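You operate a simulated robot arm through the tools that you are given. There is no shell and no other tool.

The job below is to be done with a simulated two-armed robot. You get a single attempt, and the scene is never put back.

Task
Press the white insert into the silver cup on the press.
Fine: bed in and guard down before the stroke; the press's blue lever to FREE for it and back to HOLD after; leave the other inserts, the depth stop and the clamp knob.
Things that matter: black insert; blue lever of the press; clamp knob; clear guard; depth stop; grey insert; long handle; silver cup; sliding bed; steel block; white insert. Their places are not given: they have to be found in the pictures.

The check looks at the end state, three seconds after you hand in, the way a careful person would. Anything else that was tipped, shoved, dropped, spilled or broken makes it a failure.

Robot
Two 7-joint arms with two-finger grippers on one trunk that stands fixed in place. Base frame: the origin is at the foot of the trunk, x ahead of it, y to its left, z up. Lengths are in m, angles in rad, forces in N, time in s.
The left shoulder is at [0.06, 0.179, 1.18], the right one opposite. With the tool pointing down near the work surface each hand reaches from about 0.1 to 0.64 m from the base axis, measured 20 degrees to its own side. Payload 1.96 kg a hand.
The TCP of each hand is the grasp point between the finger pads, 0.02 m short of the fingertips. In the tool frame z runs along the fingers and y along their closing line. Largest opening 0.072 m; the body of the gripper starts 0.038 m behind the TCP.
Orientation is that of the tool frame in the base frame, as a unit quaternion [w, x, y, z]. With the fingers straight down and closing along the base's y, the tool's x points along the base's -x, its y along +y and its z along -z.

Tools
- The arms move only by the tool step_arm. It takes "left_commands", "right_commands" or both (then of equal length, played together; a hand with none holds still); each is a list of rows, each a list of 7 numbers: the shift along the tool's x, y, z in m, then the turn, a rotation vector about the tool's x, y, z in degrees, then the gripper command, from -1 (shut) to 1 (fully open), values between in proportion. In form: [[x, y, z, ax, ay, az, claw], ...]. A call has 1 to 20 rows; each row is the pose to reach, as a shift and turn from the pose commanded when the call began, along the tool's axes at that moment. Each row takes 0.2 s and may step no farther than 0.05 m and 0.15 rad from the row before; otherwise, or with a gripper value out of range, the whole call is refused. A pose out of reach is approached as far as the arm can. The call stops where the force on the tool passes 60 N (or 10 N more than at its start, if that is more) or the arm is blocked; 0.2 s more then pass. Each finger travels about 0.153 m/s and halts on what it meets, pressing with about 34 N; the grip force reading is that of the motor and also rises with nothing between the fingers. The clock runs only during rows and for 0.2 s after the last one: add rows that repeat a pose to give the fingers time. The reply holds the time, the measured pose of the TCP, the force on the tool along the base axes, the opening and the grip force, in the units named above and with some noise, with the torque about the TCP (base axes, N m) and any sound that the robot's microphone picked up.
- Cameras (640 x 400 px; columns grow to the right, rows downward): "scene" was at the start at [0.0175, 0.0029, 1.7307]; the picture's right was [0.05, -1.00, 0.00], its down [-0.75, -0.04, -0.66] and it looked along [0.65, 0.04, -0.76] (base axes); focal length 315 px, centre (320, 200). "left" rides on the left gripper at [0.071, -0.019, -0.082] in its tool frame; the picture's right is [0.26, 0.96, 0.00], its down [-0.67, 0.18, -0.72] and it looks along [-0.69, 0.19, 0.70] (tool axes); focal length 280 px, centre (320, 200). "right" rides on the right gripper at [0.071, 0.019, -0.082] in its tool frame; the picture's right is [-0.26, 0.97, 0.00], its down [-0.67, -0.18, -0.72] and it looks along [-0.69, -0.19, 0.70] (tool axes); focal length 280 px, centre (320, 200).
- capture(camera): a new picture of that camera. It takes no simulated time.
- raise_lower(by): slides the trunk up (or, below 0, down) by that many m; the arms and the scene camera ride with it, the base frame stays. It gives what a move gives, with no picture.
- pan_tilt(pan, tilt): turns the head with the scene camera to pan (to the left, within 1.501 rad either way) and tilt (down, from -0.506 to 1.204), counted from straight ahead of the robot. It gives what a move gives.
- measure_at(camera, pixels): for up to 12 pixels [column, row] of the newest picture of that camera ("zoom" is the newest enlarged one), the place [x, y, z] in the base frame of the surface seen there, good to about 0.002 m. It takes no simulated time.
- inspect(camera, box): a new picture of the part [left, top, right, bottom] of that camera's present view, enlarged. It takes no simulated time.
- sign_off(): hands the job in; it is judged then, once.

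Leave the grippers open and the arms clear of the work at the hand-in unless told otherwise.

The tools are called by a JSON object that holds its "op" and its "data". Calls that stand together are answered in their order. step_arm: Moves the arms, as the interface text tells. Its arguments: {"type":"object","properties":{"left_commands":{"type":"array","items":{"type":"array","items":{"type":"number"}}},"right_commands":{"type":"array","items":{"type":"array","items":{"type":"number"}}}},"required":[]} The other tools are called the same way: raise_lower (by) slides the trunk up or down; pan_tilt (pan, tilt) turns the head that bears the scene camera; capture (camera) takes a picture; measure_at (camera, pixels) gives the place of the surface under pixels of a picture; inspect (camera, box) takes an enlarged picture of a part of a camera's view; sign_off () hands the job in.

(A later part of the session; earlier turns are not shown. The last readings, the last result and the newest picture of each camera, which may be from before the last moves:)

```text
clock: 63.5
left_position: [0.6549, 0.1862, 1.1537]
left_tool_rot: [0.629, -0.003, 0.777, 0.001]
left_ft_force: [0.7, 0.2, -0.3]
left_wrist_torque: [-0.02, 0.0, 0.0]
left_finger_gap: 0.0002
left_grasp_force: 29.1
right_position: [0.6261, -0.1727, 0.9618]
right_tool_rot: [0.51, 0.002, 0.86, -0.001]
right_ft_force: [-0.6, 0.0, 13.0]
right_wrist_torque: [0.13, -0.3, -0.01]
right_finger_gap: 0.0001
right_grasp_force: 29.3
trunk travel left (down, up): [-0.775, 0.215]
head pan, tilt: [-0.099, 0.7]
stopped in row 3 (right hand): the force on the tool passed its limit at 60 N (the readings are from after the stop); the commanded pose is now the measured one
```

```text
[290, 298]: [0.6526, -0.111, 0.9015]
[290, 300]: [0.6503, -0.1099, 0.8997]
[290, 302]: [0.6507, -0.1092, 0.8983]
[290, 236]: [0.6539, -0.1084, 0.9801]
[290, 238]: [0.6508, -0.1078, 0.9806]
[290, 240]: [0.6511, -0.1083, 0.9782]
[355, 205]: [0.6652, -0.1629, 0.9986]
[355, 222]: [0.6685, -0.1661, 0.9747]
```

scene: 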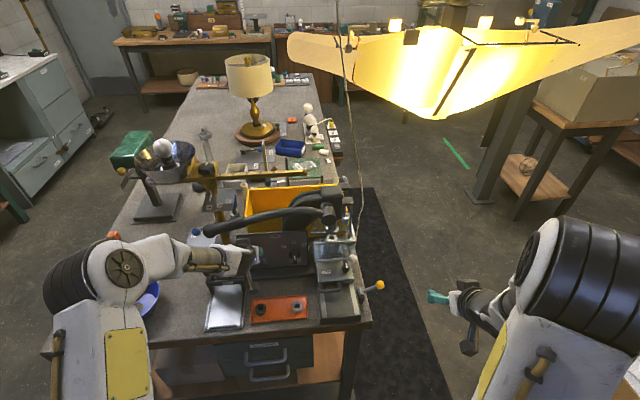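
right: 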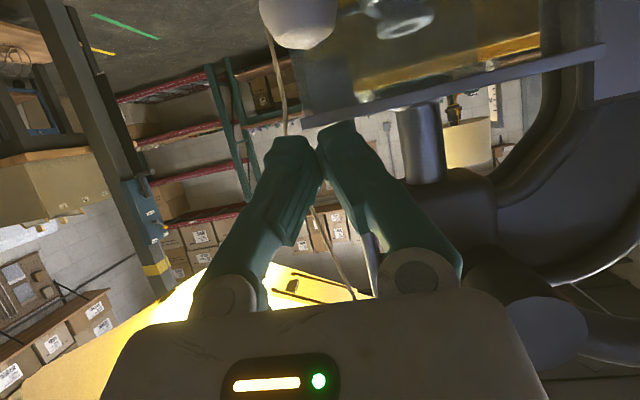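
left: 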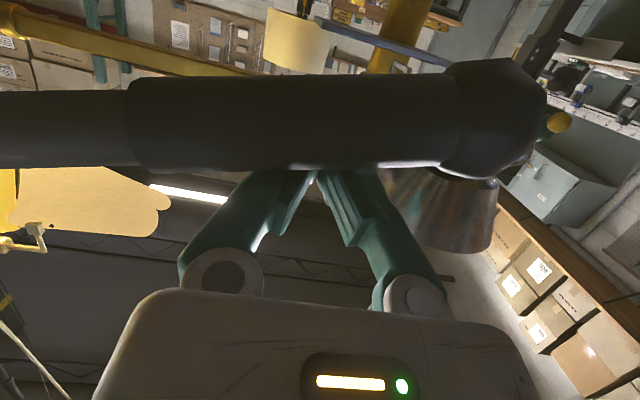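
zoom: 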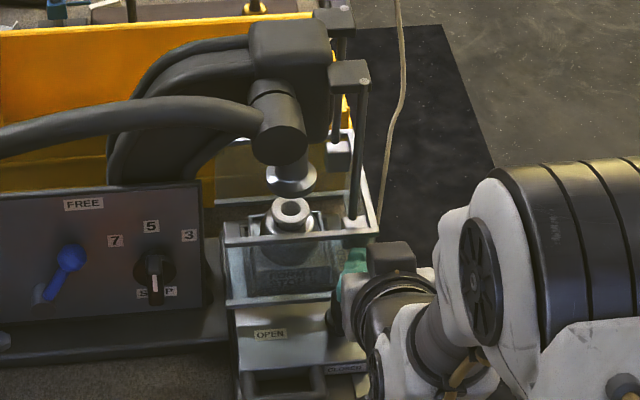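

60 N and the guard didn't move further, so it is at its hard stop. I'll lift the hand straight up first so nothing drags, then back away.

{"op": "step_arm", "data": {"right_commands": [[-0.0087, 0, -0.005, 0, 0, 0, -1], [-0.026, 0, -0.015, 0, 0, 0, -1], [-0.043, 0, -0.025, 0, 0, 0, -1], [-0.043, -0.01, -0.06, 0, 0, 0, -1], [-0.043, -0.03, -0.1, 0, 0, 0, -0.5], [-0.043, -0.06, -0.135, 0, 0, 0, 0], [-0.043, -0.1, -0.16, 0, 0, 0, 0.5], [-0.043, -0.145, -0.17, 0, 0, 0, 1], [-0.043, -0.19, -0.17, 0, 0, 0, 1]]}}

{"op": "inspect", "data": {"camera": "scene", "box": [290, 180, 390, 290]}}

{"op": "measure_at", "data": {"camera": "zoom", "pixels": [[290, 298], [290, 300], [290, 302], [290, 236], [290, 238], [290, 240], [365, 300]]}}

```text
clock: 65.5
left_position: [0.6535, 0.184, 1.155]
left_tool_rot: [0.63, -0.002, 0.776, 0.002]
left_ft_force: [0.5, -0.4, 0.4]
left_wrist_torque: [-0.04, -0.03, 0.01]
left_finger_gap: 0.0
left_grasp_force: 30.2
right_position: [0.4977, -0.3626, 1.0789]
right_tool_rot: [0.508, 0.002, 0.861, 0.001]
right_ft_force: [0.2, -0.8, 0.4]
right_wrist_torque: [0.02, -0.03, 0.02]
right_finger_gap: 0.0722
right_grasp_force: 0.0
trunk travel left (down, up): [-0.775, 0.215]
head pan, tilt: [-0.099, 0.7]
```

```text
3.64 times, centred on (340, 235) of scene
```

zoom: 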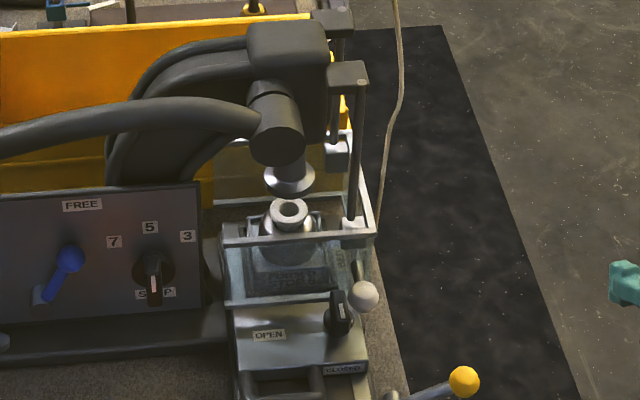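

```text
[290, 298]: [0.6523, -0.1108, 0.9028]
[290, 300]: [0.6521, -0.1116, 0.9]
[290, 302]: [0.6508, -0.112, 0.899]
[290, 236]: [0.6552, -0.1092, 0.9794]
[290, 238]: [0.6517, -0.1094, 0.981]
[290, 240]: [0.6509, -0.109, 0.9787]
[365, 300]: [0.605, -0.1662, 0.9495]
```

The guard stays down. I'll press the long handle again: quickly down the 3.5 cm of free air, then slowly.

{"op": "step_arm", "data": {"left_commands": [[0.0147, 0, 0.0031, 0, 0, 0, -1], [0.0293, 0, 0.0062, 0, 0, 0, -1], [0.0342, 0, 0.0072, 0, 0, 0, -1], [0.0371, 0, 0.0078, 0, 0, 0, -1], [0.0401, 0, 0.0084, 0, 0, 0, -1], [0.043, 0, 0.0091, 0, 0, 0, -1], [0.046, 0, 0.0097, 0, 0, 0, -1], [0.0489, 0, 0.0103, 0, 0, 0, -1], [0.0518, 0, 0.0109, 0, 0, 0, -1], [0.0548, 0, 0.0115, 0, 0, 0, -1]]}}

{"op": "inspect", "data": {"camera": "scene", "box": [180, 170, 370, 300]}}

```text
clock: 67.4
left_position: [0.6553, 0.1875, 1.118]
left_tool_rot: [0.643, -0.004, 0.766, 0.001]
left_ft_force: [-2.6, 1.8, 16.5]
left_wrist_torque: [-0.34, 0.13, -0.07]
left_finger_gap: 0.0
left_grasp_force: 29.2
right_position: [0.4957, -0.3609, 1.0806]
right_tool_rot: [0.509, 0.001, 0.86, 0.0]
right_ft_force: [0.0, 0.6, -0.3]
right_wrist_torque: [-0.01, 0.0, 0.0]
right_finger_gap: 0.0719
right_grasp_force: 0.1
trunk travel left (down, up): [-0.775, 0.215]
head pan, tilt: [-0.099, 0.7]
stopped in row 9 (left hand): the force on the tool passed its limit at 62 N (the readings are from after the stop); the commanded pose is now the measured one
```

```text
3.08 times, centred on (275, 235) of scene
```

zoom: 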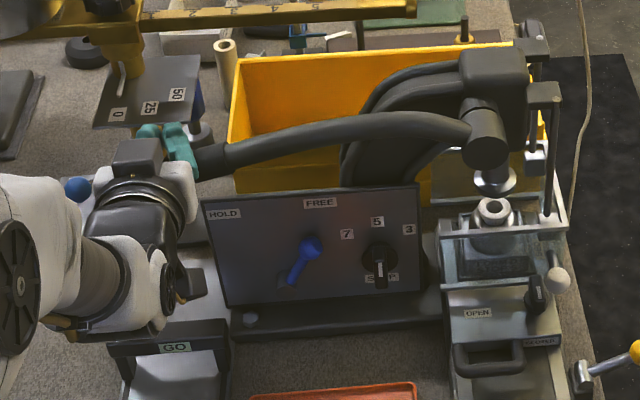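

It is blocked at the same place, so pressing down may be the wrong direction or the handle may be locked. I'll look closely at the hub and ram from the right camera before trying anything else, and lift the left hand off.

{"op": "step_arm", "data": {"left_commands": [[-0.01, 0, -0.002, 0, 0, 0, -1], [-0.03, 0, -0.006, 0, 0, 0, -1]], "right_commands": [[0, 0.04, 0, 0, 0, 0, 1], [0, 0.08, 0, 0, 0, 0, 1]]}}

{"op": "capture", "data": {"camera": "right"}}

{"op": "inspect", "data": {"camera": "scene", "box": [300, 175, 380, 240]}}

```text
clock: 68.0
left_position: [0.6562, 0.1885, 1.1442]
left_tool_rot: [0.639, -0.003, 0.769, 0.001]
left_ft_force: [0.2, 0.2, 0.3]
left_wrist_torque: [0.01, -0.01, -0.04]
left_finger_gap: 0.0
left_grasp_force: 29.5
right_position: [0.4938, -0.2811, 1.0804]
right_tool_rot: [0.511, 0.002, 0.86, -0.001]
right_ft_force: [0.5, -0.3, 0.1]
right_wrist_torque: [-0.01, 0.04, -0.01]
right_finger_gap: 0.072
right_grasp_force: 0.0
trunk travel left (down, up): [-0.775, 0.215]
head pan, tilt: [-0.099, 0.7]
```

```text
taken
```

right: 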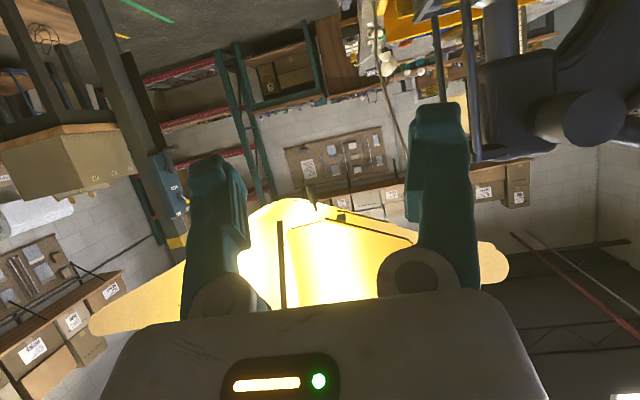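

```text
6.15 times, centred on (340, 208) of scene
```

zoom: 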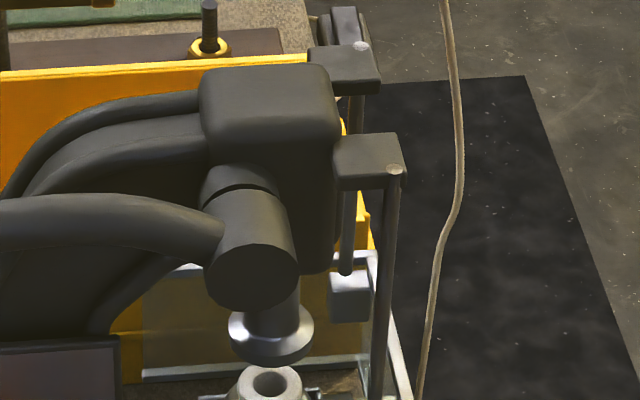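

The hub's axis runs along x, so the handle can only swing up or down. Down is blocked, so I'll try gently from underneath. I'll take the left hand back, down below the handle, and forward again.

{"op": "step_arm", "data": {"left_commands": [[0.0074, 0.003, -0.0393, 0, 0, 0, -1], [0.0138, 0.006, -0.0737, 0, 0, 0, -1], [0.058, 0.006, -0.0654, 0, 0, 0, -1], [0.1023, 0.006, -0.0571, 0, 0, 0, -1], [0.0949, 0.006, -0.0178, 0, 0, 0, -1], [0.0904, 0.006, 0.0169, 0, 0, 0, -1], [0.0904, 0.006, 0.0169, 0, 0, 0, -1]]}}

{"op": "capture", "data": {"camera": "left"}}

{"op": "inspect", "data": {"camera": "scene", "box": [180, 170, 370, 300]}}

```text
clock: 69.6
left_position: [0.6554, 0.1932, 1.0558]
left_tool_rot: [0.639, -0.003, 0.769, 0.002]
left_ft_force: [-0.5, -0.3, -0.6]
left_wrist_torque: [0.0, -0.02, 0.0]
left_finger_gap: 0.0
left_grasp_force: 29.7
right_position: [0.495, -0.2816, 1.0805]
right_tool_rot: [0.509, 0.002, 0.861, -0.001]
right_ft_force: [-1.0, 0.3, 0.8]
right_wrist_torque: [-0.01, -0.01, -0.01]
right_finger_gap: 0.0721
right_grasp_force: 0.0
trunk travel left (down, up): [-0.775, 0.215]
head pan, tilt: [-0.099, 0.7]
```

```text
taken
```

left: 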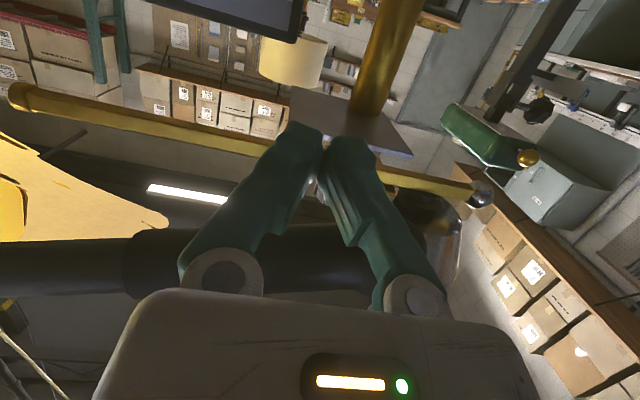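

```text
3.08 times, centred on (275, 235) of scene
```

zoom: 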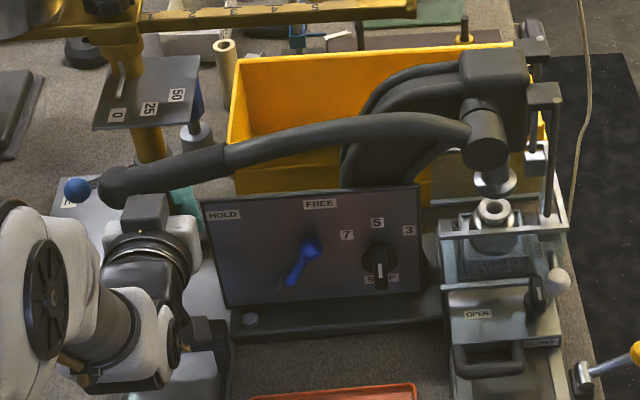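

The fingers are under the grip. I'll lift slowly and watch the force.

{"op": "step_arm", "data": {"left_commands": [[-0.0059, 0, -0.0011, 0, 0, 0, -1], [-0.0098, 0, -0.0018, 0, 0, 0, -1], [-0.0138, 0, -0.0026, 0, 0, 0, -1], [-0.0177, 0, -0.0033, 0, 0, 0, -1], [-0.0206, 0, -0.0039, 0, 0, 0, -1], [-0.0236, 0, -0.0044, 0, 0, 0, -1], [-0.0265, 0, -0.005, 0, 0, 0, -1]]}}

{"op": "inspect", "data": {"camera": "scene", "box": [180, 170, 370, 300]}}

```text
clock: 71.2
left_position: [0.6571, 0.1931, 1.0799]
left_tool_rot: [0.64, -0.003, 0.769, 0.002]
left_ft_force: [-2.1, -1.7, -3.9]
left_wrist_torque: [-0.1, -0.11, 0.07]
left_finger_gap: 0.0
left_grasp_force: 29.8
right_position: [0.4961, -0.2815, 1.0799]
right_tool_rot: [0.51, 0.001, 0.86, 0.0]
right_ft_force: [-0.2, -0.2, -0.1]
right_wrist_torque: [-0.02, 0.03, 0.01]
right_finger_gap: 0.0718
right_grasp_force: 0.0
trunk travel left (down, up): [-0.775, 0.215]
head pan, tilt: [-0.099, 0.7]
```

```text
3.08 times, centred on (275, 235) of scene
```

zoom: 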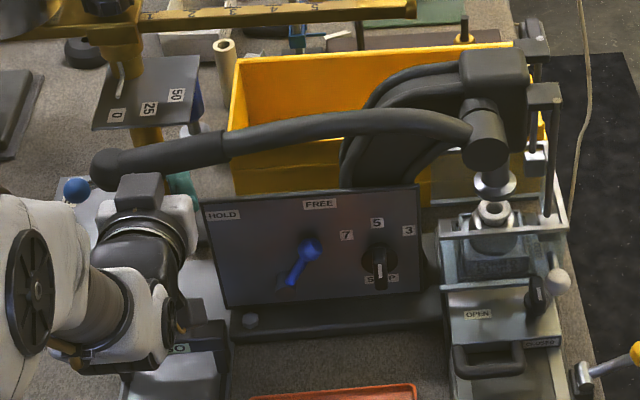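

The handle rises easily (about 4 N), so the stroke is upward. I'll lift it along its arc another 10° and check that the ram comes down.

{"op": "step_arm", "data": {"left_commands": [[-0.0079, 0, -0.0015, 0, 0, 0, -1], [-0.0157, 0, -0.0029, 0, 0, 0, -1], [-0.0246, 0, -0.0046, 0, 0, 0, -1], [-0.0334, 0, -0.0063, 0, 0, 0, -1], [-0.0423, -0.001, -0.0079, 0, 0, 0, -1], [-0.0501, -0.001, -0.0094, 0, 0, 0, -1]]}}

{"op": "inspect", "data": {"camera": "scene", "box": [180, 170, 370, 300]}}

{"op": "inspect", "data": {"camera": "scene", "box": [310, 200, 380, 270]}}

```text
clock: 72.6
left_position: [0.6554, 0.1892, 1.1317]
left_tool_rot: [0.64, -0.003, 0.768, 0.002]
left_ft_force: [-3.9, -6.2, -4.6]
left_wrist_torque: [-0.04, -0.09, 0.17]
left_finger_gap: 0.0
left_grasp_force: 29.3
right_position: [0.4969, -0.2831, 1.0802]
right_tool_rot: [0.509, 0.001, 0.861, 0.001]
right_ft_force: [0.3, -0.1, 0.4]
right_wrist_torque: [0.0, 0.05, 0.0]
right_finger_gap: 0.0717
right_grasp_force: 0.0
trunk travel left (down, up): [-0.775, 0.215]
head pan, tilt: [-0.099, 0.7]
```

```text
3.08 times, centred on (275, 235) of scene
```

zoom: 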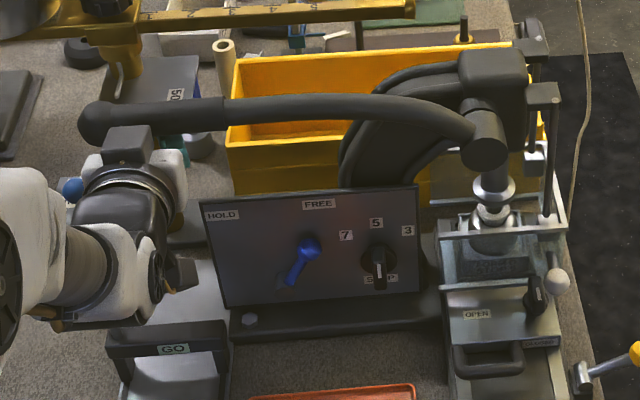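

```text
5.71 times, centred on (345, 235) of scene
```

zoom: 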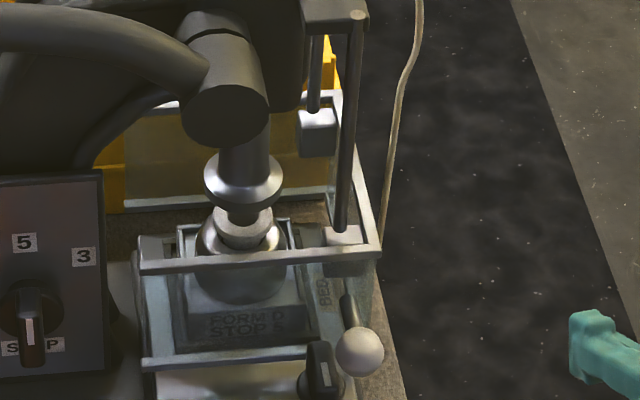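

The ram is coming down and its pilot enters the insert. I'll continue lifting along the arc in small steps.

{"op": "step_arm", "data": {"left_commands": [[-0.0059, -0.0005, -0.0011, 0, 0, 0, -1], [-0.0118, -0.001, -0.0022, 0, 0, 0, -1], [-0.0177, -0.002, -0.0033, 0, 0, 0, -1], [-0.0236, -0.003, -0.0044, 0, 0, 0, -1], [-0.0295, -0.004, -0.0055, 0, 0, 0, -1], [-0.0354, -0.0055, -0.0066, 0, 0, 0, -1], [-0.0413, -0.007, -0.0077, 0, 0, 0, -1], [-0.0472, -0.009, -0.0088, 0, 0, 0, -1]]}}

{"op": "inspect", "data": {"camera": "scene", "box": [180, 170, 370, 300]}}

{"op": "inspect", "data": {"camera": "scene", "box": [310, 200, 380, 270]}}

```text
clock: 74.4
left_position: [0.6558, 0.1841, 1.178]
left_tool_rot: [0.64, -0.005, 0.769, 0.003]
left_ft_force: [-0.2, 2.0, -4.4]
left_wrist_torque: [0.13, -0.05, 0.0]
left_finger_gap: 0.0003
left_grasp_force: 29.6
right_position: [0.4974, -0.2823, 1.0802]
right_tool_rot: [0.509, 0.002, 0.861, 0.0]
right_ft_force: [0.3, 0.1, -0.6]
right_wrist_torque: [0.01, 0.0, 0.03]
right_finger_gap: 0.072
right_grasp_force: 0.0
trunk travel left (down, up): [-0.775, 0.215]
head pan, tilt: [-0.099, 0.7]
```

```text
3.08 times, centred on (275, 235) of scene
```

zoom: 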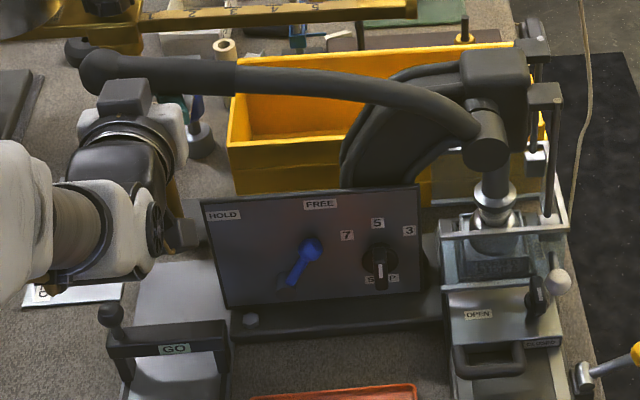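

```text
5.71 times, centred on (345, 235) of scene
```

zoom: 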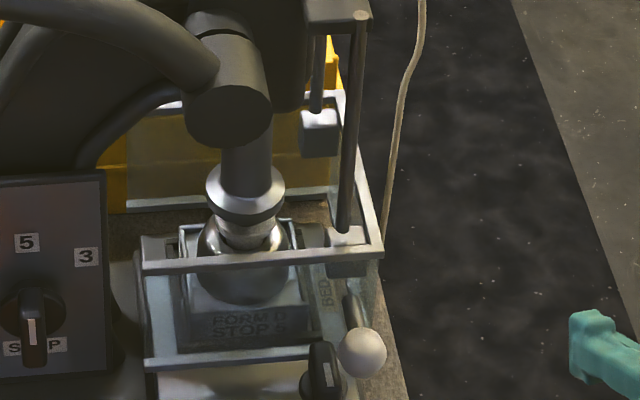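

The ram nose is now just above the flange. I'll continue lifting another ~10° in small steps, watching for the press force to rise.

{"op": "step_arm", "data": {"left_commands": [[-0.0054, -0.0015, -0.001, 0, 0, 0, -1], [-0.0108, -0.003, -0.002, 0, 0, 0, -1], [-0.0162, -0.005, -0.003, 0, 0, 0, -1], [-0.0216, -0.007, -0.004, 0, 0, 0, -1], [-0.027, -0.009, -0.005, 0, 0, 0, -1], [-0.0325, -0.0115, -0.006, 0, 0, 0, -1], [-0.0379, -0.014, -0.007, 0, 0, 0, -1], [-0.0433, -0.0165, -0.008, 0, 0, 0, -1]]}}

{"op": "inspect", "data": {"camera": "scene", "box": [180, 150, 370, 300]}}

{"op": "inspect", "data": {"camera": "scene", "box": [310, 200, 380, 270]}}

```text
clock: 76.2
left_position: [0.657, 0.1655, 1.2228]
left_tool_rot: [0.638, -0.003, 0.77, 0.001]
left_ft_force: [0.0, -1.4, -7.2]
left_wrist_torque: [0.19, -0.16, -0.04]
left_finger_gap: 0.0
left_grasp_force: 29.8
right_position: [0.4972, -0.2823, 1.0797]
right_tool_rot: [0.51, 0.001, 0.86, 0.001]
right_ft_force: [-0.6, -0.3, 0.7]
right_wrist_torque: [-0.02, 0.0, 0.04]
right_finger_gap: 0.0719
right_grasp_force: 0.1
trunk travel left (down, up): [-0.775, 0.215]
head pan, tilt: [-0.099, 0.7]
```

```text
2.67 times, centred on (275, 225) of scene
```

zoom: 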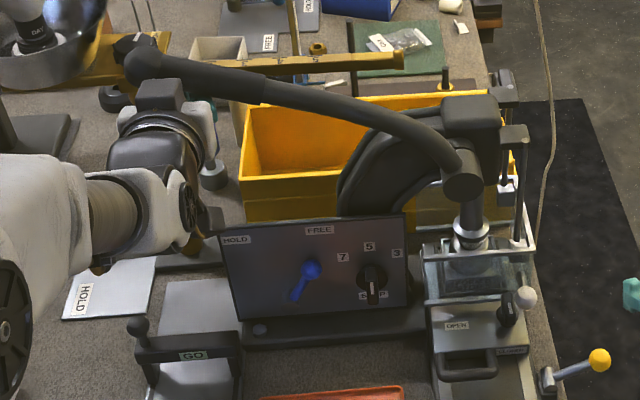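

```text
5.71 times, centred on (345, 235) of scene
```

zoom: 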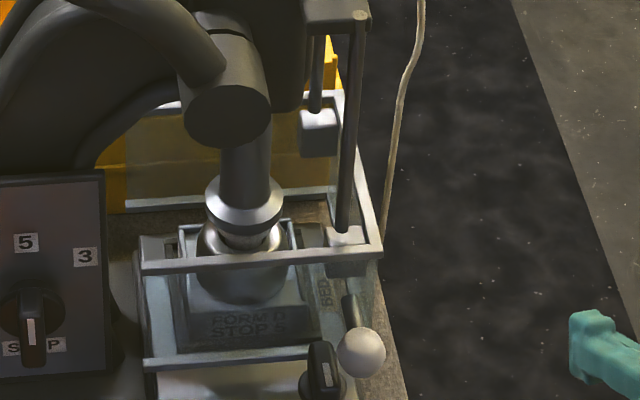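

Force is rising slightly (7 N) as the nose meets the insert. I'll continue along the arc with small steps; any hard stop will halt it.

{"op": "step_arm", "data": {"left_commands": [[-0.0049, -0.0025, -0.0009, 0, 0, 0, -1], [-0.0098, -0.0052, -0.0018, 0, 0, 0, -1], [-0.0147, -0.008, -0.0028, 0, 0, 0, -1], [-0.0197, -0.0108, -0.0037, 0, 0, 0, -1], [-0.0246, -0.0136, -0.0046, 0, 0, 0, -1], [-0.0295, -0.0165, -0.0055, 0, 0, 0, -1], [-0.0354, -0.02, -0.0066, 0, 0, 0, -1], [-0.0413, -0.0237, -0.0077, 0, 0, 0, -1], [-0.0472, -0.0275, -0.0088, 0, 0, 0, -1]]}}

{"op": "inspect", "data": {"camera": "scene", "box": [180, 150, 370, 300]}}

{"op": "inspect", "data": {"camera": "scene", "box": [310, 200, 380, 270]}}

```text
clock: 78.2
left_position: [0.6576, 0.1408, 1.2696]
left_tool_rot: [0.638, -0.004, 0.77, 0.003]
left_ft_force: [-9.8, -0.6, -25.2]
left_wrist_torque: [0.6, -0.46, -0.21]
left_finger_gap: 0.0001
left_grasp_force: 29.0
right_position: [0.4959, -0.2807, 1.08]
right_tool_rot: [0.508, 0.002, 0.861, -0.001]
right_ft_force: [1.0, 0.1, -0.5]
right_wrist_torque: [0.0, -0.02, -0.01]
right_finger_gap: 0.0719
right_grasp_force: 0.0
trunk travel left (down, up): [-0.775, 0.215]
head pan, tilt: [-0.099, 0.7]
```

```text
2.67 times, centred on (275, 225) of scene
```

zoom: 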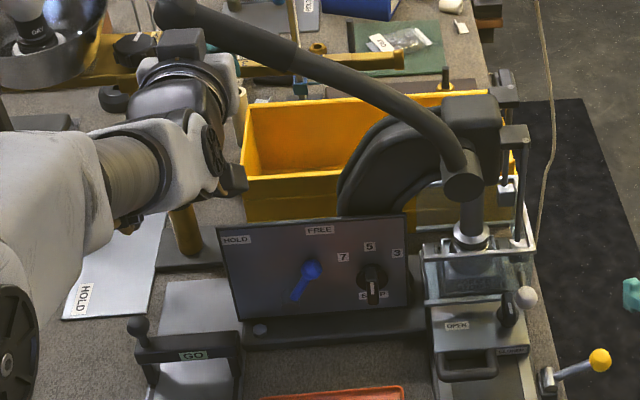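

```text
5.71 times, centred on (345, 235) of scene
```

zoom: 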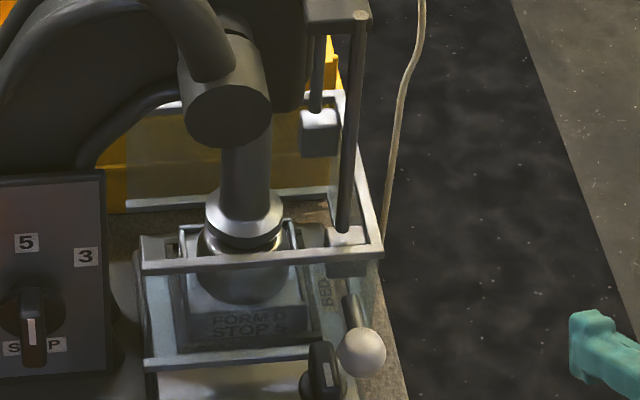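

Force is now 25 N and the flange is almost down on the cup. I'll keep lifting with 3 mm steps until it hits the stop.

{"op": "step_arm", "data": {"left_commands": [[-0.0029, -0.002, -0.0006, 0, 0, 0, -1], [-0.0059, -0.0043, -0.0011, 0, 0, 0, -1], [-0.0088, -0.0067, -0.0017, 0, 0, 0, -1], [-0.0118, -0.0092, -0.0022, 0, 0, 0, -1], [-0.0147, -0.0117, -0.0028, 0, 0, 0, -1], [-0.0177, -0.0143, -0.0033, 0, 0, 0, -1], [-0.0206, -0.0169, -0.0039, 0, 0, 0, -1], [-0.0236, -0.0196, -0.0044, 0, 0, 0, -1]]}}

{"op": "inspect", "data": {"camera": "scene", "box": [180, 150, 370, 300]}}

{"op": "inspect", "data": {"camera": "scene", "box": [310, 200, 380, 270]}}

```text
clock: 80.1
left_position: [0.6578, 0.128, 1.2855]
left_tool_rot: [0.63, -0.007, 0.777, 0.006]
left_ft_force: [-3.1, 23.3, -13.2]
left_wrist_torque: [0.14, -0.23, -0.45]
left_finger_gap: 0.0
left_grasp_force: 29.7
right_position: [0.4971, -0.2808, 1.0801]
right_tool_rot: [0.508, 0.001, 0.861, -0.001]
right_ft_force: [0.0, -0.9, 0.3]
right_wrist_torque: [0.0, 0.0, 0.03]
right_finger_gap: 0.0717
right_grasp_force: 0.1
trunk travel left (down, up): [-0.775, 0.215]
head pan, tilt: [-0.099, 0.7]
stopped in row 8 (left hand): the force on the tool passed its limit at 60 N (the readings are from after the stop); the commanded pose is now the measured one
```

```text
2.67 times, centred on (275, 225) of scene
```

zoom: 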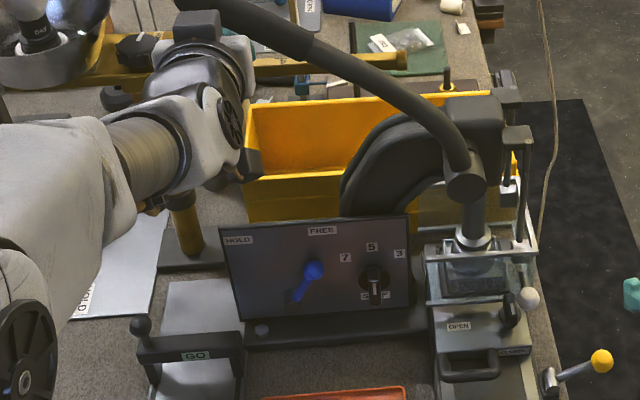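

```text
5.71 times, centred on (345, 235) of scene
```

zoom: 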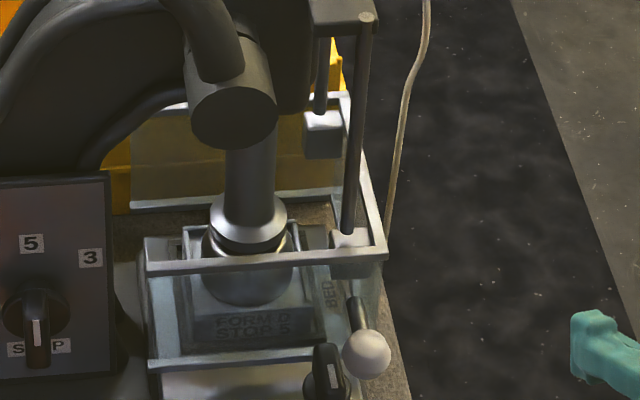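

The call stopped at 60 N. Before deciding whether that is fully seated, I'll bring the right camera level with the cup and look through the clear guard.

{"op": "step_arm", "data": {"right_commands": [[0.0185, 0.031, -0.0005, 0, 4, 0, 1], [0.037, 0.062, -0.001, 0, 8, 0, 1], [0.0556, 0.094, -0.0015, 0, 12, 0, 1], [0.0742, 0.125, -0.002, 0, 16, 0, 1], [0.0927, 0.156, -0.0025, 0, 16, 0, 1], [0.0927, 0.156, -0.0025, 0, 16, 0, 1]]}}

{"op": "capture", "data": {"camera": "right"}}

{"op": "inspect", "data": {"camera": "right", "box": [260, 80, 420, 200]}}

```text
clock: 81.5
left_position: [0.6578, 0.1279, 1.2842]
left_tool_rot: [0.631, -0.005, 0.776, 0.002]
left_ft_force: [-8.4, 23.8, -25.3]
left_wrist_torque: [0.35, -0.49, -0.56]
left_finger_gap: 0.0002
left_grasp_force: 29.4
right_position: [0.4501, -0.1207, 1.0017]
right_tool_rot: [0.383, 0.002, 0.924, -0.003]
right_ft_force: [0.8, -0.3, -0.6]
right_wrist_torque: [0.02, 0.0, 0.0]
right_finger_gap: 0.0723
right_grasp_force: 0.0
trunk travel left (down, up): [-0.775, 0.215]
head pan, tilt: [-0.099, 0.7]
```

```text
taken
```

right: 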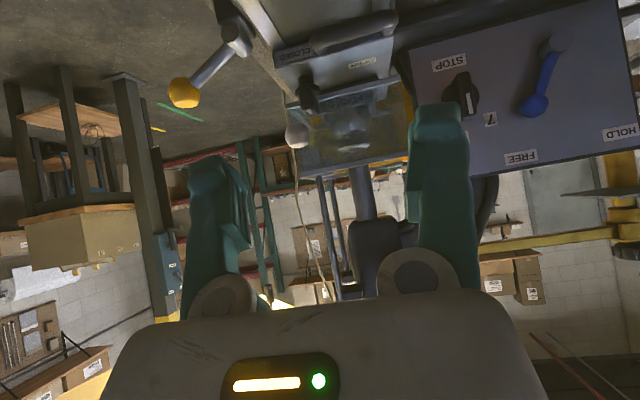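

```text
3.33 times, centred on (340, 140) of right
```

zoom: 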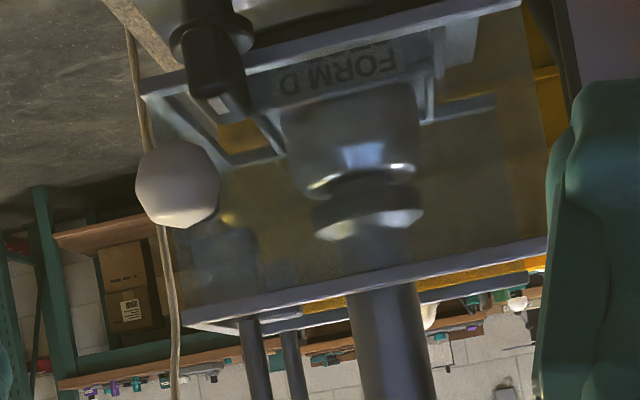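

I'll enlarge the gap between nose and cup further.

{"op": "inspect", "data": {"camera": "right", "box": [320, 100, 385, 160]}}

{"op": "measure_at", "data": {"camera": "zoom", "pixels": [[290, 250], [300, 235], [300, 220], [300, 205], [300, 190], [300, 265], [300, 280], [250, 200], [350, 200]]}}

```text
6.67 times, centred on (352, 130) of right
```

zoom: 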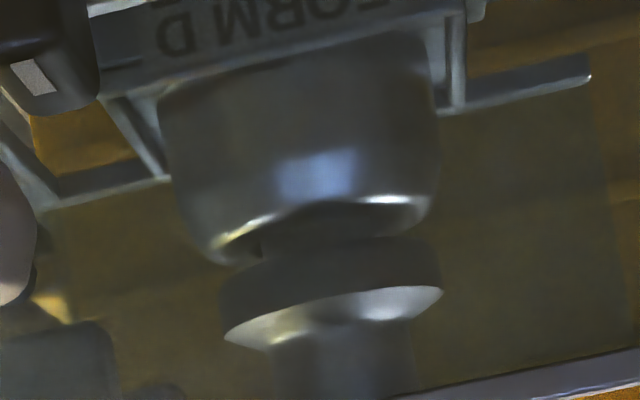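

```text
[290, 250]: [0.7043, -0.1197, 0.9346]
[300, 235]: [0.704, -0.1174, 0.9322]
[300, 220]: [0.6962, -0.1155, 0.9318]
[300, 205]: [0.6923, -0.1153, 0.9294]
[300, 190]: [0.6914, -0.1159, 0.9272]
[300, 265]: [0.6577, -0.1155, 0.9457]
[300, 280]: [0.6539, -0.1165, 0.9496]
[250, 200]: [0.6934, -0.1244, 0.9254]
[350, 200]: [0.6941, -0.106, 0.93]
```

The flange looks down on or very near the cup rim (rim z 0.931). I'll push a little more along the handle's tangent in 1.5 mm steps to see whether it is a hard stop.

{"op": "step_arm", "data": {"left_commands": [[-0.0011, -0.001, -0.0002, 0, 0, 0, -1], [-0.0023, -0.0019, -0.0005, 0, 0, 0, -1], [-0.0034, -0.0029, -0.0007, 0, 0, 0, -1], [-0.0045, -0.0038, -0.001, 0, 0, 0, -1], [-0.0057, -0.0048, -0.0012, 0, 0, 0, -1], [-0.0068, -0.0057, -0.0014, 0, 0, 0, -1], [-0.0079, -0.0067, -0.0017, 0, 0, 0, -1], [-0.0091, -0.0076, -0.0019, 0, 0, 0, -1], [-0.0102, -0.0086, -0.0021, 0, 0, 0, -1]]}}

{"op": "inspect", "data": {"camera": "right", "box": [320, 100, 385, 160]}}

```text
clock: 82.7
left_position: [0.6555, 0.1267, 1.284]
left_tool_rot: [0.624, -0.008, 0.782, 0.008]
left_ft_force: [-2.8, 28.7, -15.8]
left_wrist_torque: [0.08, -0.25, -0.49]
left_finger_gap: 0.0
left_grasp_force: 29.6
right_position: [0.4498, -0.124, 1.0034]
right_tool_rot: [0.384, 0.002, 0.924, -0.001]
right_ft_force: [0.4, -0.7, -0.1]
right_wrist_torque: [0.01, -0.01, 0.04]
right_finger_gap: 0.0717
right_grasp_force: 0.0
trunk travel left (down, up): [-0.775, 0.215]
head pan, tilt: [-0.099, 0.7]
stopped in row 5 (left hand): the force on the tool passed its limit at 61 N (the readings are from after the stop); the commanded pose is now the measured one
```

```text
6.67 times, centred on (352, 130) of right
```

zoom: 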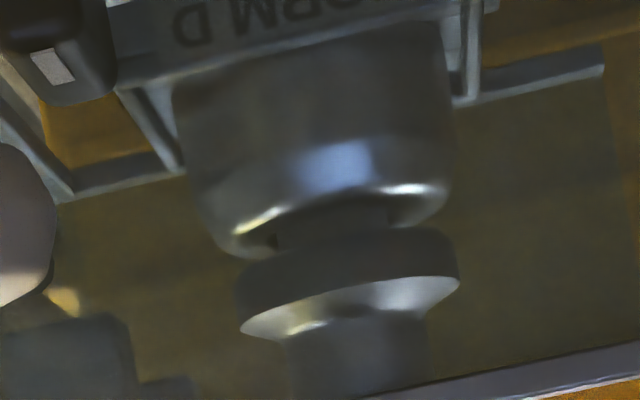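

No further motion at 61 N, so this is a hard stop. I'll look closer to see where the white insert is relative to the rim.

{"op": "inspect", "data": {"camera": "right", "box": [335, 120, 375, 150]}}

{"op": "inspect", "data": {"camera": "scene", "box": [330, 225, 360, 255]}}

```text
13.33 times, centred on (355, 135) of right
```

zoom: 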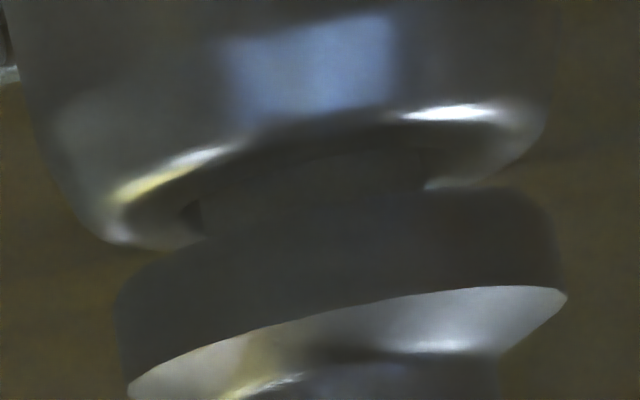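

```text
13.33 times, centred on (345, 240) of scene
```

zoom: 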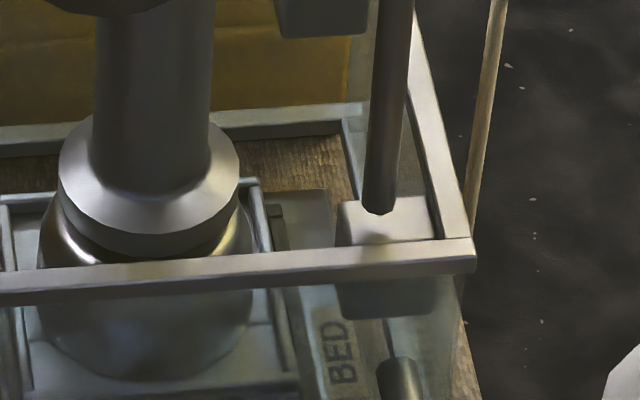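

I'll re-zoom the right camera and measure the rim, the mid piece and the nose ring.

{"op": "inspect", "data": {"camera": "right", "box": [335, 120, 375, 150]}}

{"op": "measure_at", "data": {"camera": "zoom", "pixels": [[300, 120], [300, 145], [300, 160], [300, 180], [300, 200], [300, 230], [300, 260], [300, 290], [300, 320], [220, 200], [420, 170], [160, 215]]}}

```text
13.33 times, centred on (355, 135) of right
```

zoom: 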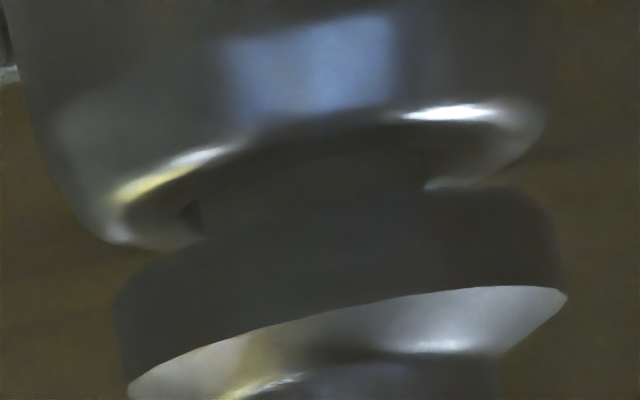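

```text
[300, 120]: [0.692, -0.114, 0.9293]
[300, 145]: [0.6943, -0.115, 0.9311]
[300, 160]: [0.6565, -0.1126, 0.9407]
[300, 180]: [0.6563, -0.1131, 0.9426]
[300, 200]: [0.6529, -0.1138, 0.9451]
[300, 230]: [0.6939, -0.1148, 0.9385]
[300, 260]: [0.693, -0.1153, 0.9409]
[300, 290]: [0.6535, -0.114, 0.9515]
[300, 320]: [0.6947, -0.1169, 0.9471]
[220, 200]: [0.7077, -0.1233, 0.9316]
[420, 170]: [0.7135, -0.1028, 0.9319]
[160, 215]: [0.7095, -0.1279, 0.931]
```

The nose ring's bottom is at z ≈ 0.937, held by a hard stop just above the rim (0.931). I'll lower the left hand back along the arc and see whether the handle follows, so the ram rises and I can inspect the insert.

{"op": "step_arm", "data": {"left_commands": [[0.011, 0.008, 0.0025, 0, 0, 0, -1], [0.0225, 0.0165, 0.0051, 0, 0, 0, -1], [0.034, 0.024, 0.0077, 0, 0, 0, -1], [0.045, 0.0315, 0.0102, 0, 0, 0, -1], [0.0549, 0.0371, 0.0125, 0, 0, 0, -1]]}}

{"op": "inspect", "data": {"camera": "scene", "box": [180, 140, 370, 290]}}

{"op": "inspect", "data": {"camera": "right", "box": [320, 100, 385, 160]}}

```text
clock: 83.9
left_position: [0.6545, 0.1548, 1.2312]
left_tool_rot: [0.627, -0.003, 0.779, 0.004]
left_ft_force: [-2.5, 0.3, -2.4]
left_wrist_torque: [0.06, -0.08, -0.05]
left_finger_gap: 0.0
left_grasp_force: 29.4
right_position: [0.4491, -0.1251, 1.0017]
right_tool_rot: [0.385, 0.002, 0.923, 0.0]
right_ft_force: [-0.1, 0.0, -0.6]
right_wrist_torque: [0.02, 0.02, -0.01]
right_finger_gap: 0.072
right_grasp_force: 0.1
trunk travel left (down, up): [-0.775, 0.215]
head pan, tilt: [-0.099, 0.7]
```

```text
2.67 times, centred on (275, 215) of scene
```

zoom: 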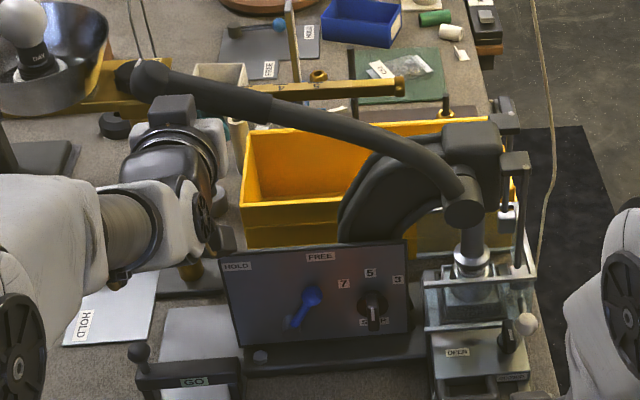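

```text
6.67 times, centred on (352, 130) of right
```

zoom: 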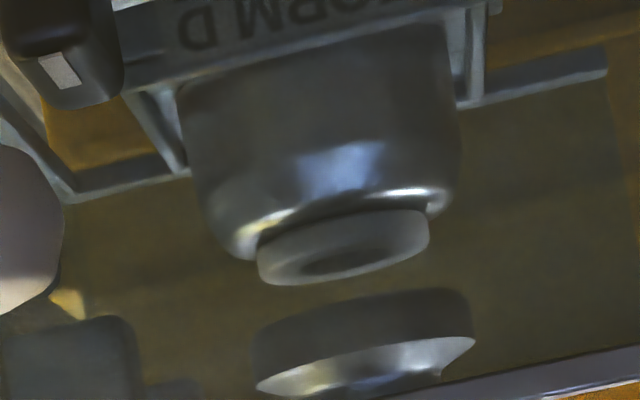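

The nose has lifted and the white flange sits right on the cup rim, fully seated. The handle follows my hand down, so I'll lower it smoothly back to its rest position.

{"op": "step_arm", "data": {"left_commands": [[0.0125, 0.007, 0.0028, 0, 0, 0, -1], [0.025, 0.014, 0.0057, 0, 0, 0, -1], [0.0375, 0.0205, 0.0085, 0, 0, 0, -1], [0.0497, 0.027, 0.0113, 0, 0, 0, -1], [0.062, 0.03, 0.014, 0, 0, 0, -1], [0.074, 0.0325, 0.0168, 0, 0, 0, -1], [0.086, 0.035, 0.0195, 0, 0, 0, -1], [0.098, 0.037, 0.0223, 0, 0, 0, -1], [0.11, 0.0375, 0.025, 0, 0, 0, -1], [0.122, 0.038, 0.0278, 0, 0, 0, -1], [0.1345, 0.038, 0.0306, 0, 0, 0, -1], [0.1472, 0.038, 0.0334, 0, 0, 0, -1], [0.159, 0.038, 0.0361, 0, 0, 0, -1], [0.1706, 0.038, 0.0388, 0, 0, 0, -1]]}}

{"op": "inspect", "data": {"camera": "scene", "box": [180, 140, 370, 290]}}

{"op": "inspect", "data": {"camera": "right", "box": [320, 90, 400, 160]}}

```text
clock: 86.9
left_position: [0.6553, 0.1923, 1.0546]
left_tool_rot: [0.627, -0.004, 0.779, 0.006]
left_ft_force: [-0.9, -4.6, -0.9]
left_wrist_torque: [0.01, -0.01, 0.08]
left_finger_gap: 0.0002
left_grasp_force: 29.4
right_position: [0.4492, -0.1251, 1.0018]
right_tool_rot: [0.385, 0.003, 0.923, 0.0]
right_ft_force: [0.0, -0.4, 0.0]
right_wrist_torque: [0.01, 0.01, 0.0]
right_finger_gap: 0.0721
right_grasp_force: 0.1
trunk travel left (down, up): [-0.775, 0.215]
head pan, tilt: [-0.099, 0.7]
```

```text
2.67 times, centred on (275, 215) of scene
```

zoom: 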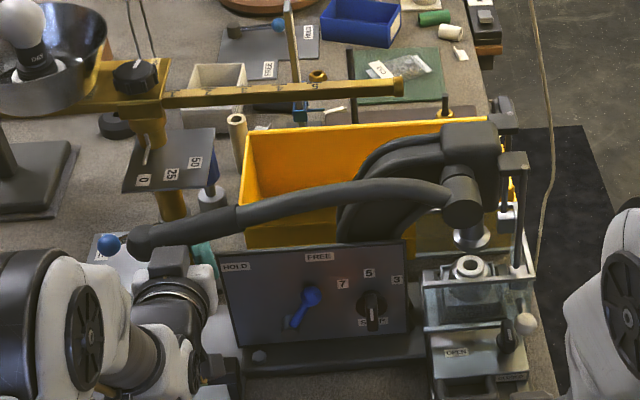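

```text
5.71 times, centred on (360, 125) of right
```

zoom: 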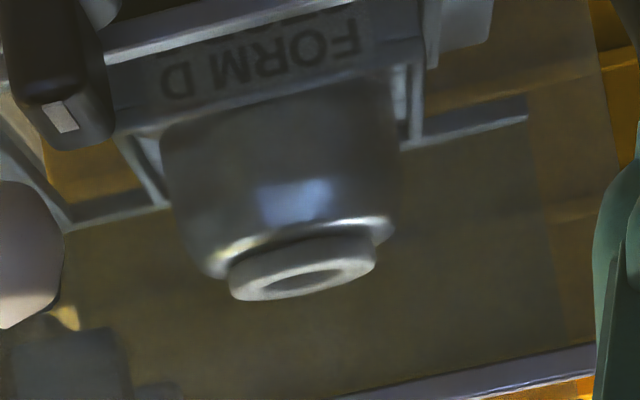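

The handle is back at rest and the ram is up. I'll measure the flange top to confirm seating.

{"op": "measure_at", "data": {"camera": "zoom", "pixels": [[250, 292], [360, 270], [300, 298], [300, 248], [300, 262], [240, 262], [385, 225], [225, 258]]}}

{"op": "inspect", "data": {"camera": "scene", "box": [325, 220, 375, 260]}}

{"op": "measure_at", "data": {"camera": "zoom", "pixels": [[250, 160], [300, 160], [275, 185], [275, 138], [275, 195], [275, 200], [230, 180]]}}

```text
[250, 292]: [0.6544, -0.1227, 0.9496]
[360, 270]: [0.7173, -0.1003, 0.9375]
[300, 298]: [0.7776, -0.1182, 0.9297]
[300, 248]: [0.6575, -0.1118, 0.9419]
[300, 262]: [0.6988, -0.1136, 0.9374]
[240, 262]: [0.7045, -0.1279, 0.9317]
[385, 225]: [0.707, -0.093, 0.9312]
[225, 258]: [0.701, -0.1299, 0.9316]
```

```text
10.00 times, centred on (350, 240) of scene
```

zoom: 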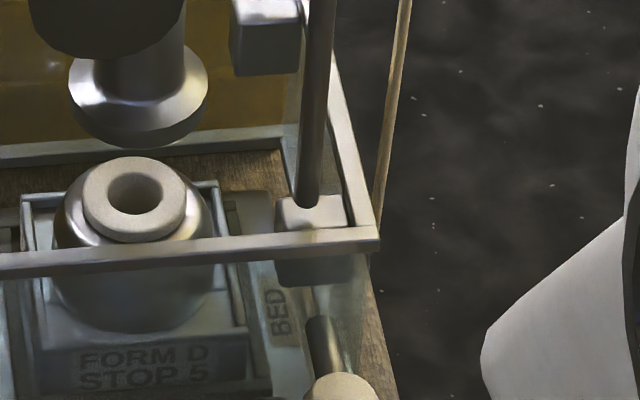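

```text
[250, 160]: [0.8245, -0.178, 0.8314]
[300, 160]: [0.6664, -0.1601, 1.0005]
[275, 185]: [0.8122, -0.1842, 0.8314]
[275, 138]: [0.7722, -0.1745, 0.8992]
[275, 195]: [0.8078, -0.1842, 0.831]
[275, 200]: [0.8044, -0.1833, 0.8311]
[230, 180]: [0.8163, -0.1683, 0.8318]
```

The flange top is at z 0.9375, down 12 mm from before and flush on the rim (0.9315), so the insert is fully pressed. Now the lever goes back to HOLD. I'll withdraw the left hand, return it to the 45° tilt, and line up with the lever ball.

{"op": "step_arm", "data": {"left_commands": [[0.0075, 0, -0.0342, 0, 0, 0, -1], [0.015, -0.01, -0.0684, 0, 8, 0, -0.5], [0.0245, -0.04, -0.1026, 0, 16, 0, 0], [0.034, -0.075, -0.135, 0, 24, 0, 0.1], [0.039, -0.1, -0.156, 0, 32, 0, 0.1], [0.039, -0.117, -0.156, 0, 32.7, 0, 0.1], [0.039, -0.117, -0.156, 0, 32.7, 0, 0.1]]}}

{"op": "capture", "data": {"camera": "left"}}

{"op": "inspect", "data": {"camera": "scene", "box": [190, 160, 380, 290]}}

```text
clock: 88.5
left_position: [0.4981, 0.0748, 1.0506]
left_tool_rot: [0.382, -0.004, 0.924, 0.003]
left_ft_force: [0.3, -0.2, -0.7]
left_wrist_torque: [0.01, 0.02, 0.0]
left_finger_gap: 0.0398
left_grasp_force: 0.0
right_position: [0.4479, -0.1248, 1.0028]
right_tool_rot: [0.385, 0.002, 0.923, -0.001]
right_ft_force: [0.3, 0.4, -0.4]
right_wrist_torque: [0.01, 0.04, 0.0]
right_finger_gap: 0.0717
right_grasp_force: 0.0
trunk travel left (down, up): [-0.775, 0.215]
head pan, tilt: [-0.099, 0.7]
```

```text
taken
```

left: 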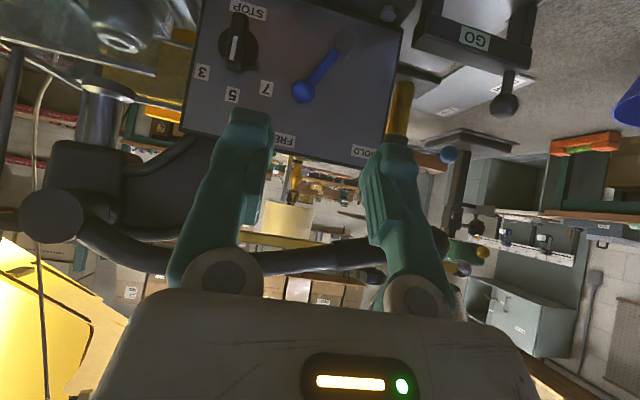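

```text
3.08 times, centred on (285, 225) of scene
```

zoom: 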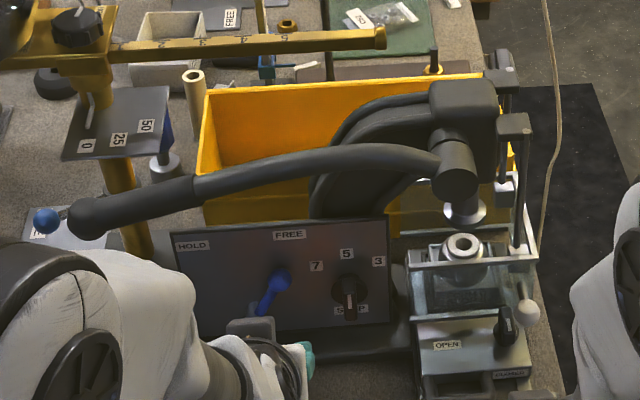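

The ball at FREE shows at (303,92) in the left picture. I'll measure it.

{"op": "measure_at", "data": {"camera": "left", "pixels": [[303, 92], [296, 92], [310, 90], [303, 86], [303, 99], [340, 45]]}}

```text
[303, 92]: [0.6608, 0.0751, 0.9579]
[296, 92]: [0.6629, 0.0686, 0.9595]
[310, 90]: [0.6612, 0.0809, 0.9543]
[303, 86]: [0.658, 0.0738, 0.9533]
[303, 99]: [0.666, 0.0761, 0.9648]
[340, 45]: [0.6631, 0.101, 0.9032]
```

The ball centre is about (0.669,0.0755,0.955). I'll go in along the same line, with the fingers straddling the ball.

{"op": "step_arm", "data": {"left_commands": [[-0.0133, 0, 0.0317, 0, 0, 0, 0.1], [-0.0265, 0, 0.0633, 0, 0, 0, 0.1], [-0.0398, 0, 0.095, 0, 0, 0, 0.1], [-0.053, 0, 0.1266, 0, 0, 0, 0.1], [-0.0534, 0, 0.151, 0, 0, 0, 0.1], [-0.0534, 0, 0.175, 0, 0, 0, 0.1], [-0.0534, 0, 0.175, 0, 0, 0, -0.28], [-0.0534, 0, 0.175, 0, 0, 0, -0.28]]}}

{"op": "capture", "data": {"camera": "left"}}

```text
clock: 90.3
left_position: [0.6582, 0.077, 0.9643]
left_tool_rot: [0.383, -0.004, 0.924, 0.003]
left_ft_force: [0.2, -0.7, 0.4]
left_wrist_torque: [-0.03, 0.0, -0.05]
left_finger_gap: 0.0266
left_grasp_force: 0.4
right_position: [0.4481, -0.1258, 1.0012]
right_tool_rot: [0.385, 0.001, 0.923, 0.0]
right_ft_force: [-1.2, 0.6, -0.3]
right_wrist_torque: [0.02, 0.01, -0.04]
right_finger_gap: 0.0719
right_grasp_force: 0.1
trunk travel left (down, up): [-0.775, 0.215]
head pan, tilt: [-0.099, 0.7]
```

```text
taken
```

left: 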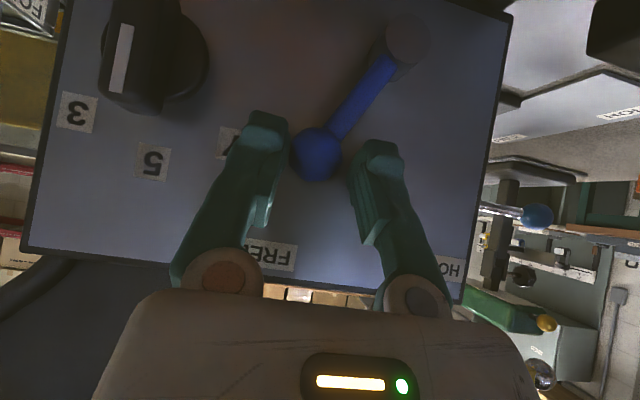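

The ball is straddled. I'll sweep it left (+y) along its arc back to HOLD.

{"op": "step_arm", "data": {"left_commands": [[-0.002, 0.01, -0.002, 0, 0, 0, -0.28], [-0.005, 0.02, -0.005, 0, 0, 0, -0.28], [-0.007, 0.03, -0.007, 0, 0, 0, -0.28], [-0.006, 0.04, -0.006, 0, 0, 0, -0.28], [-0.003, 0.05, -0.003, 0, 0, 0, -0.28], [0, 0.058, 0, 0, 0, 0, -0.28], [0.002, 0.064, 0.002, 0, 0, 0, -0.28], [0.003, 0.067, 0.003, 0, 0, 0, -0.28]]}}

{"op": "capture", "data": {"camera": "left"}}

```text
clock: 92.1
left_position: [0.6586, 0.1401, 0.9622]
left_tool_rot: [0.383, -0.003, 0.924, 0.004]
left_ft_force: [-2.2, -12.7, 6.3]
left_wrist_torque: [-0.24, -0.06, -0.19]
left_finger_gap: 0.0333
left_grasp_force: 5.7
right_position: [0.4485, -0.1271, 1.0027]
right_tool_rot: [0.383, 0.003, 0.924, 0.0]
right_ft_force: [1.0, -0.9, 1.0]
right_wrist_torque: [-0.01, 0.01, 0.0]
right_finger_gap: 0.0721
right_grasp_force: 0.1
trunk travel left (down, up): [-0.775, 0.215]
head pan, tilt: [-0.099, 0.7]
```

```text
taken
```

left: 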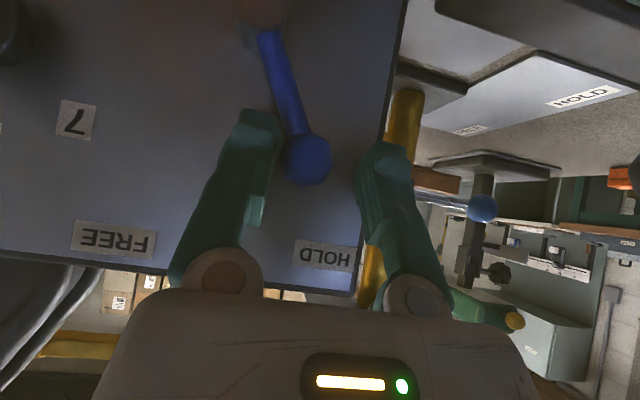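

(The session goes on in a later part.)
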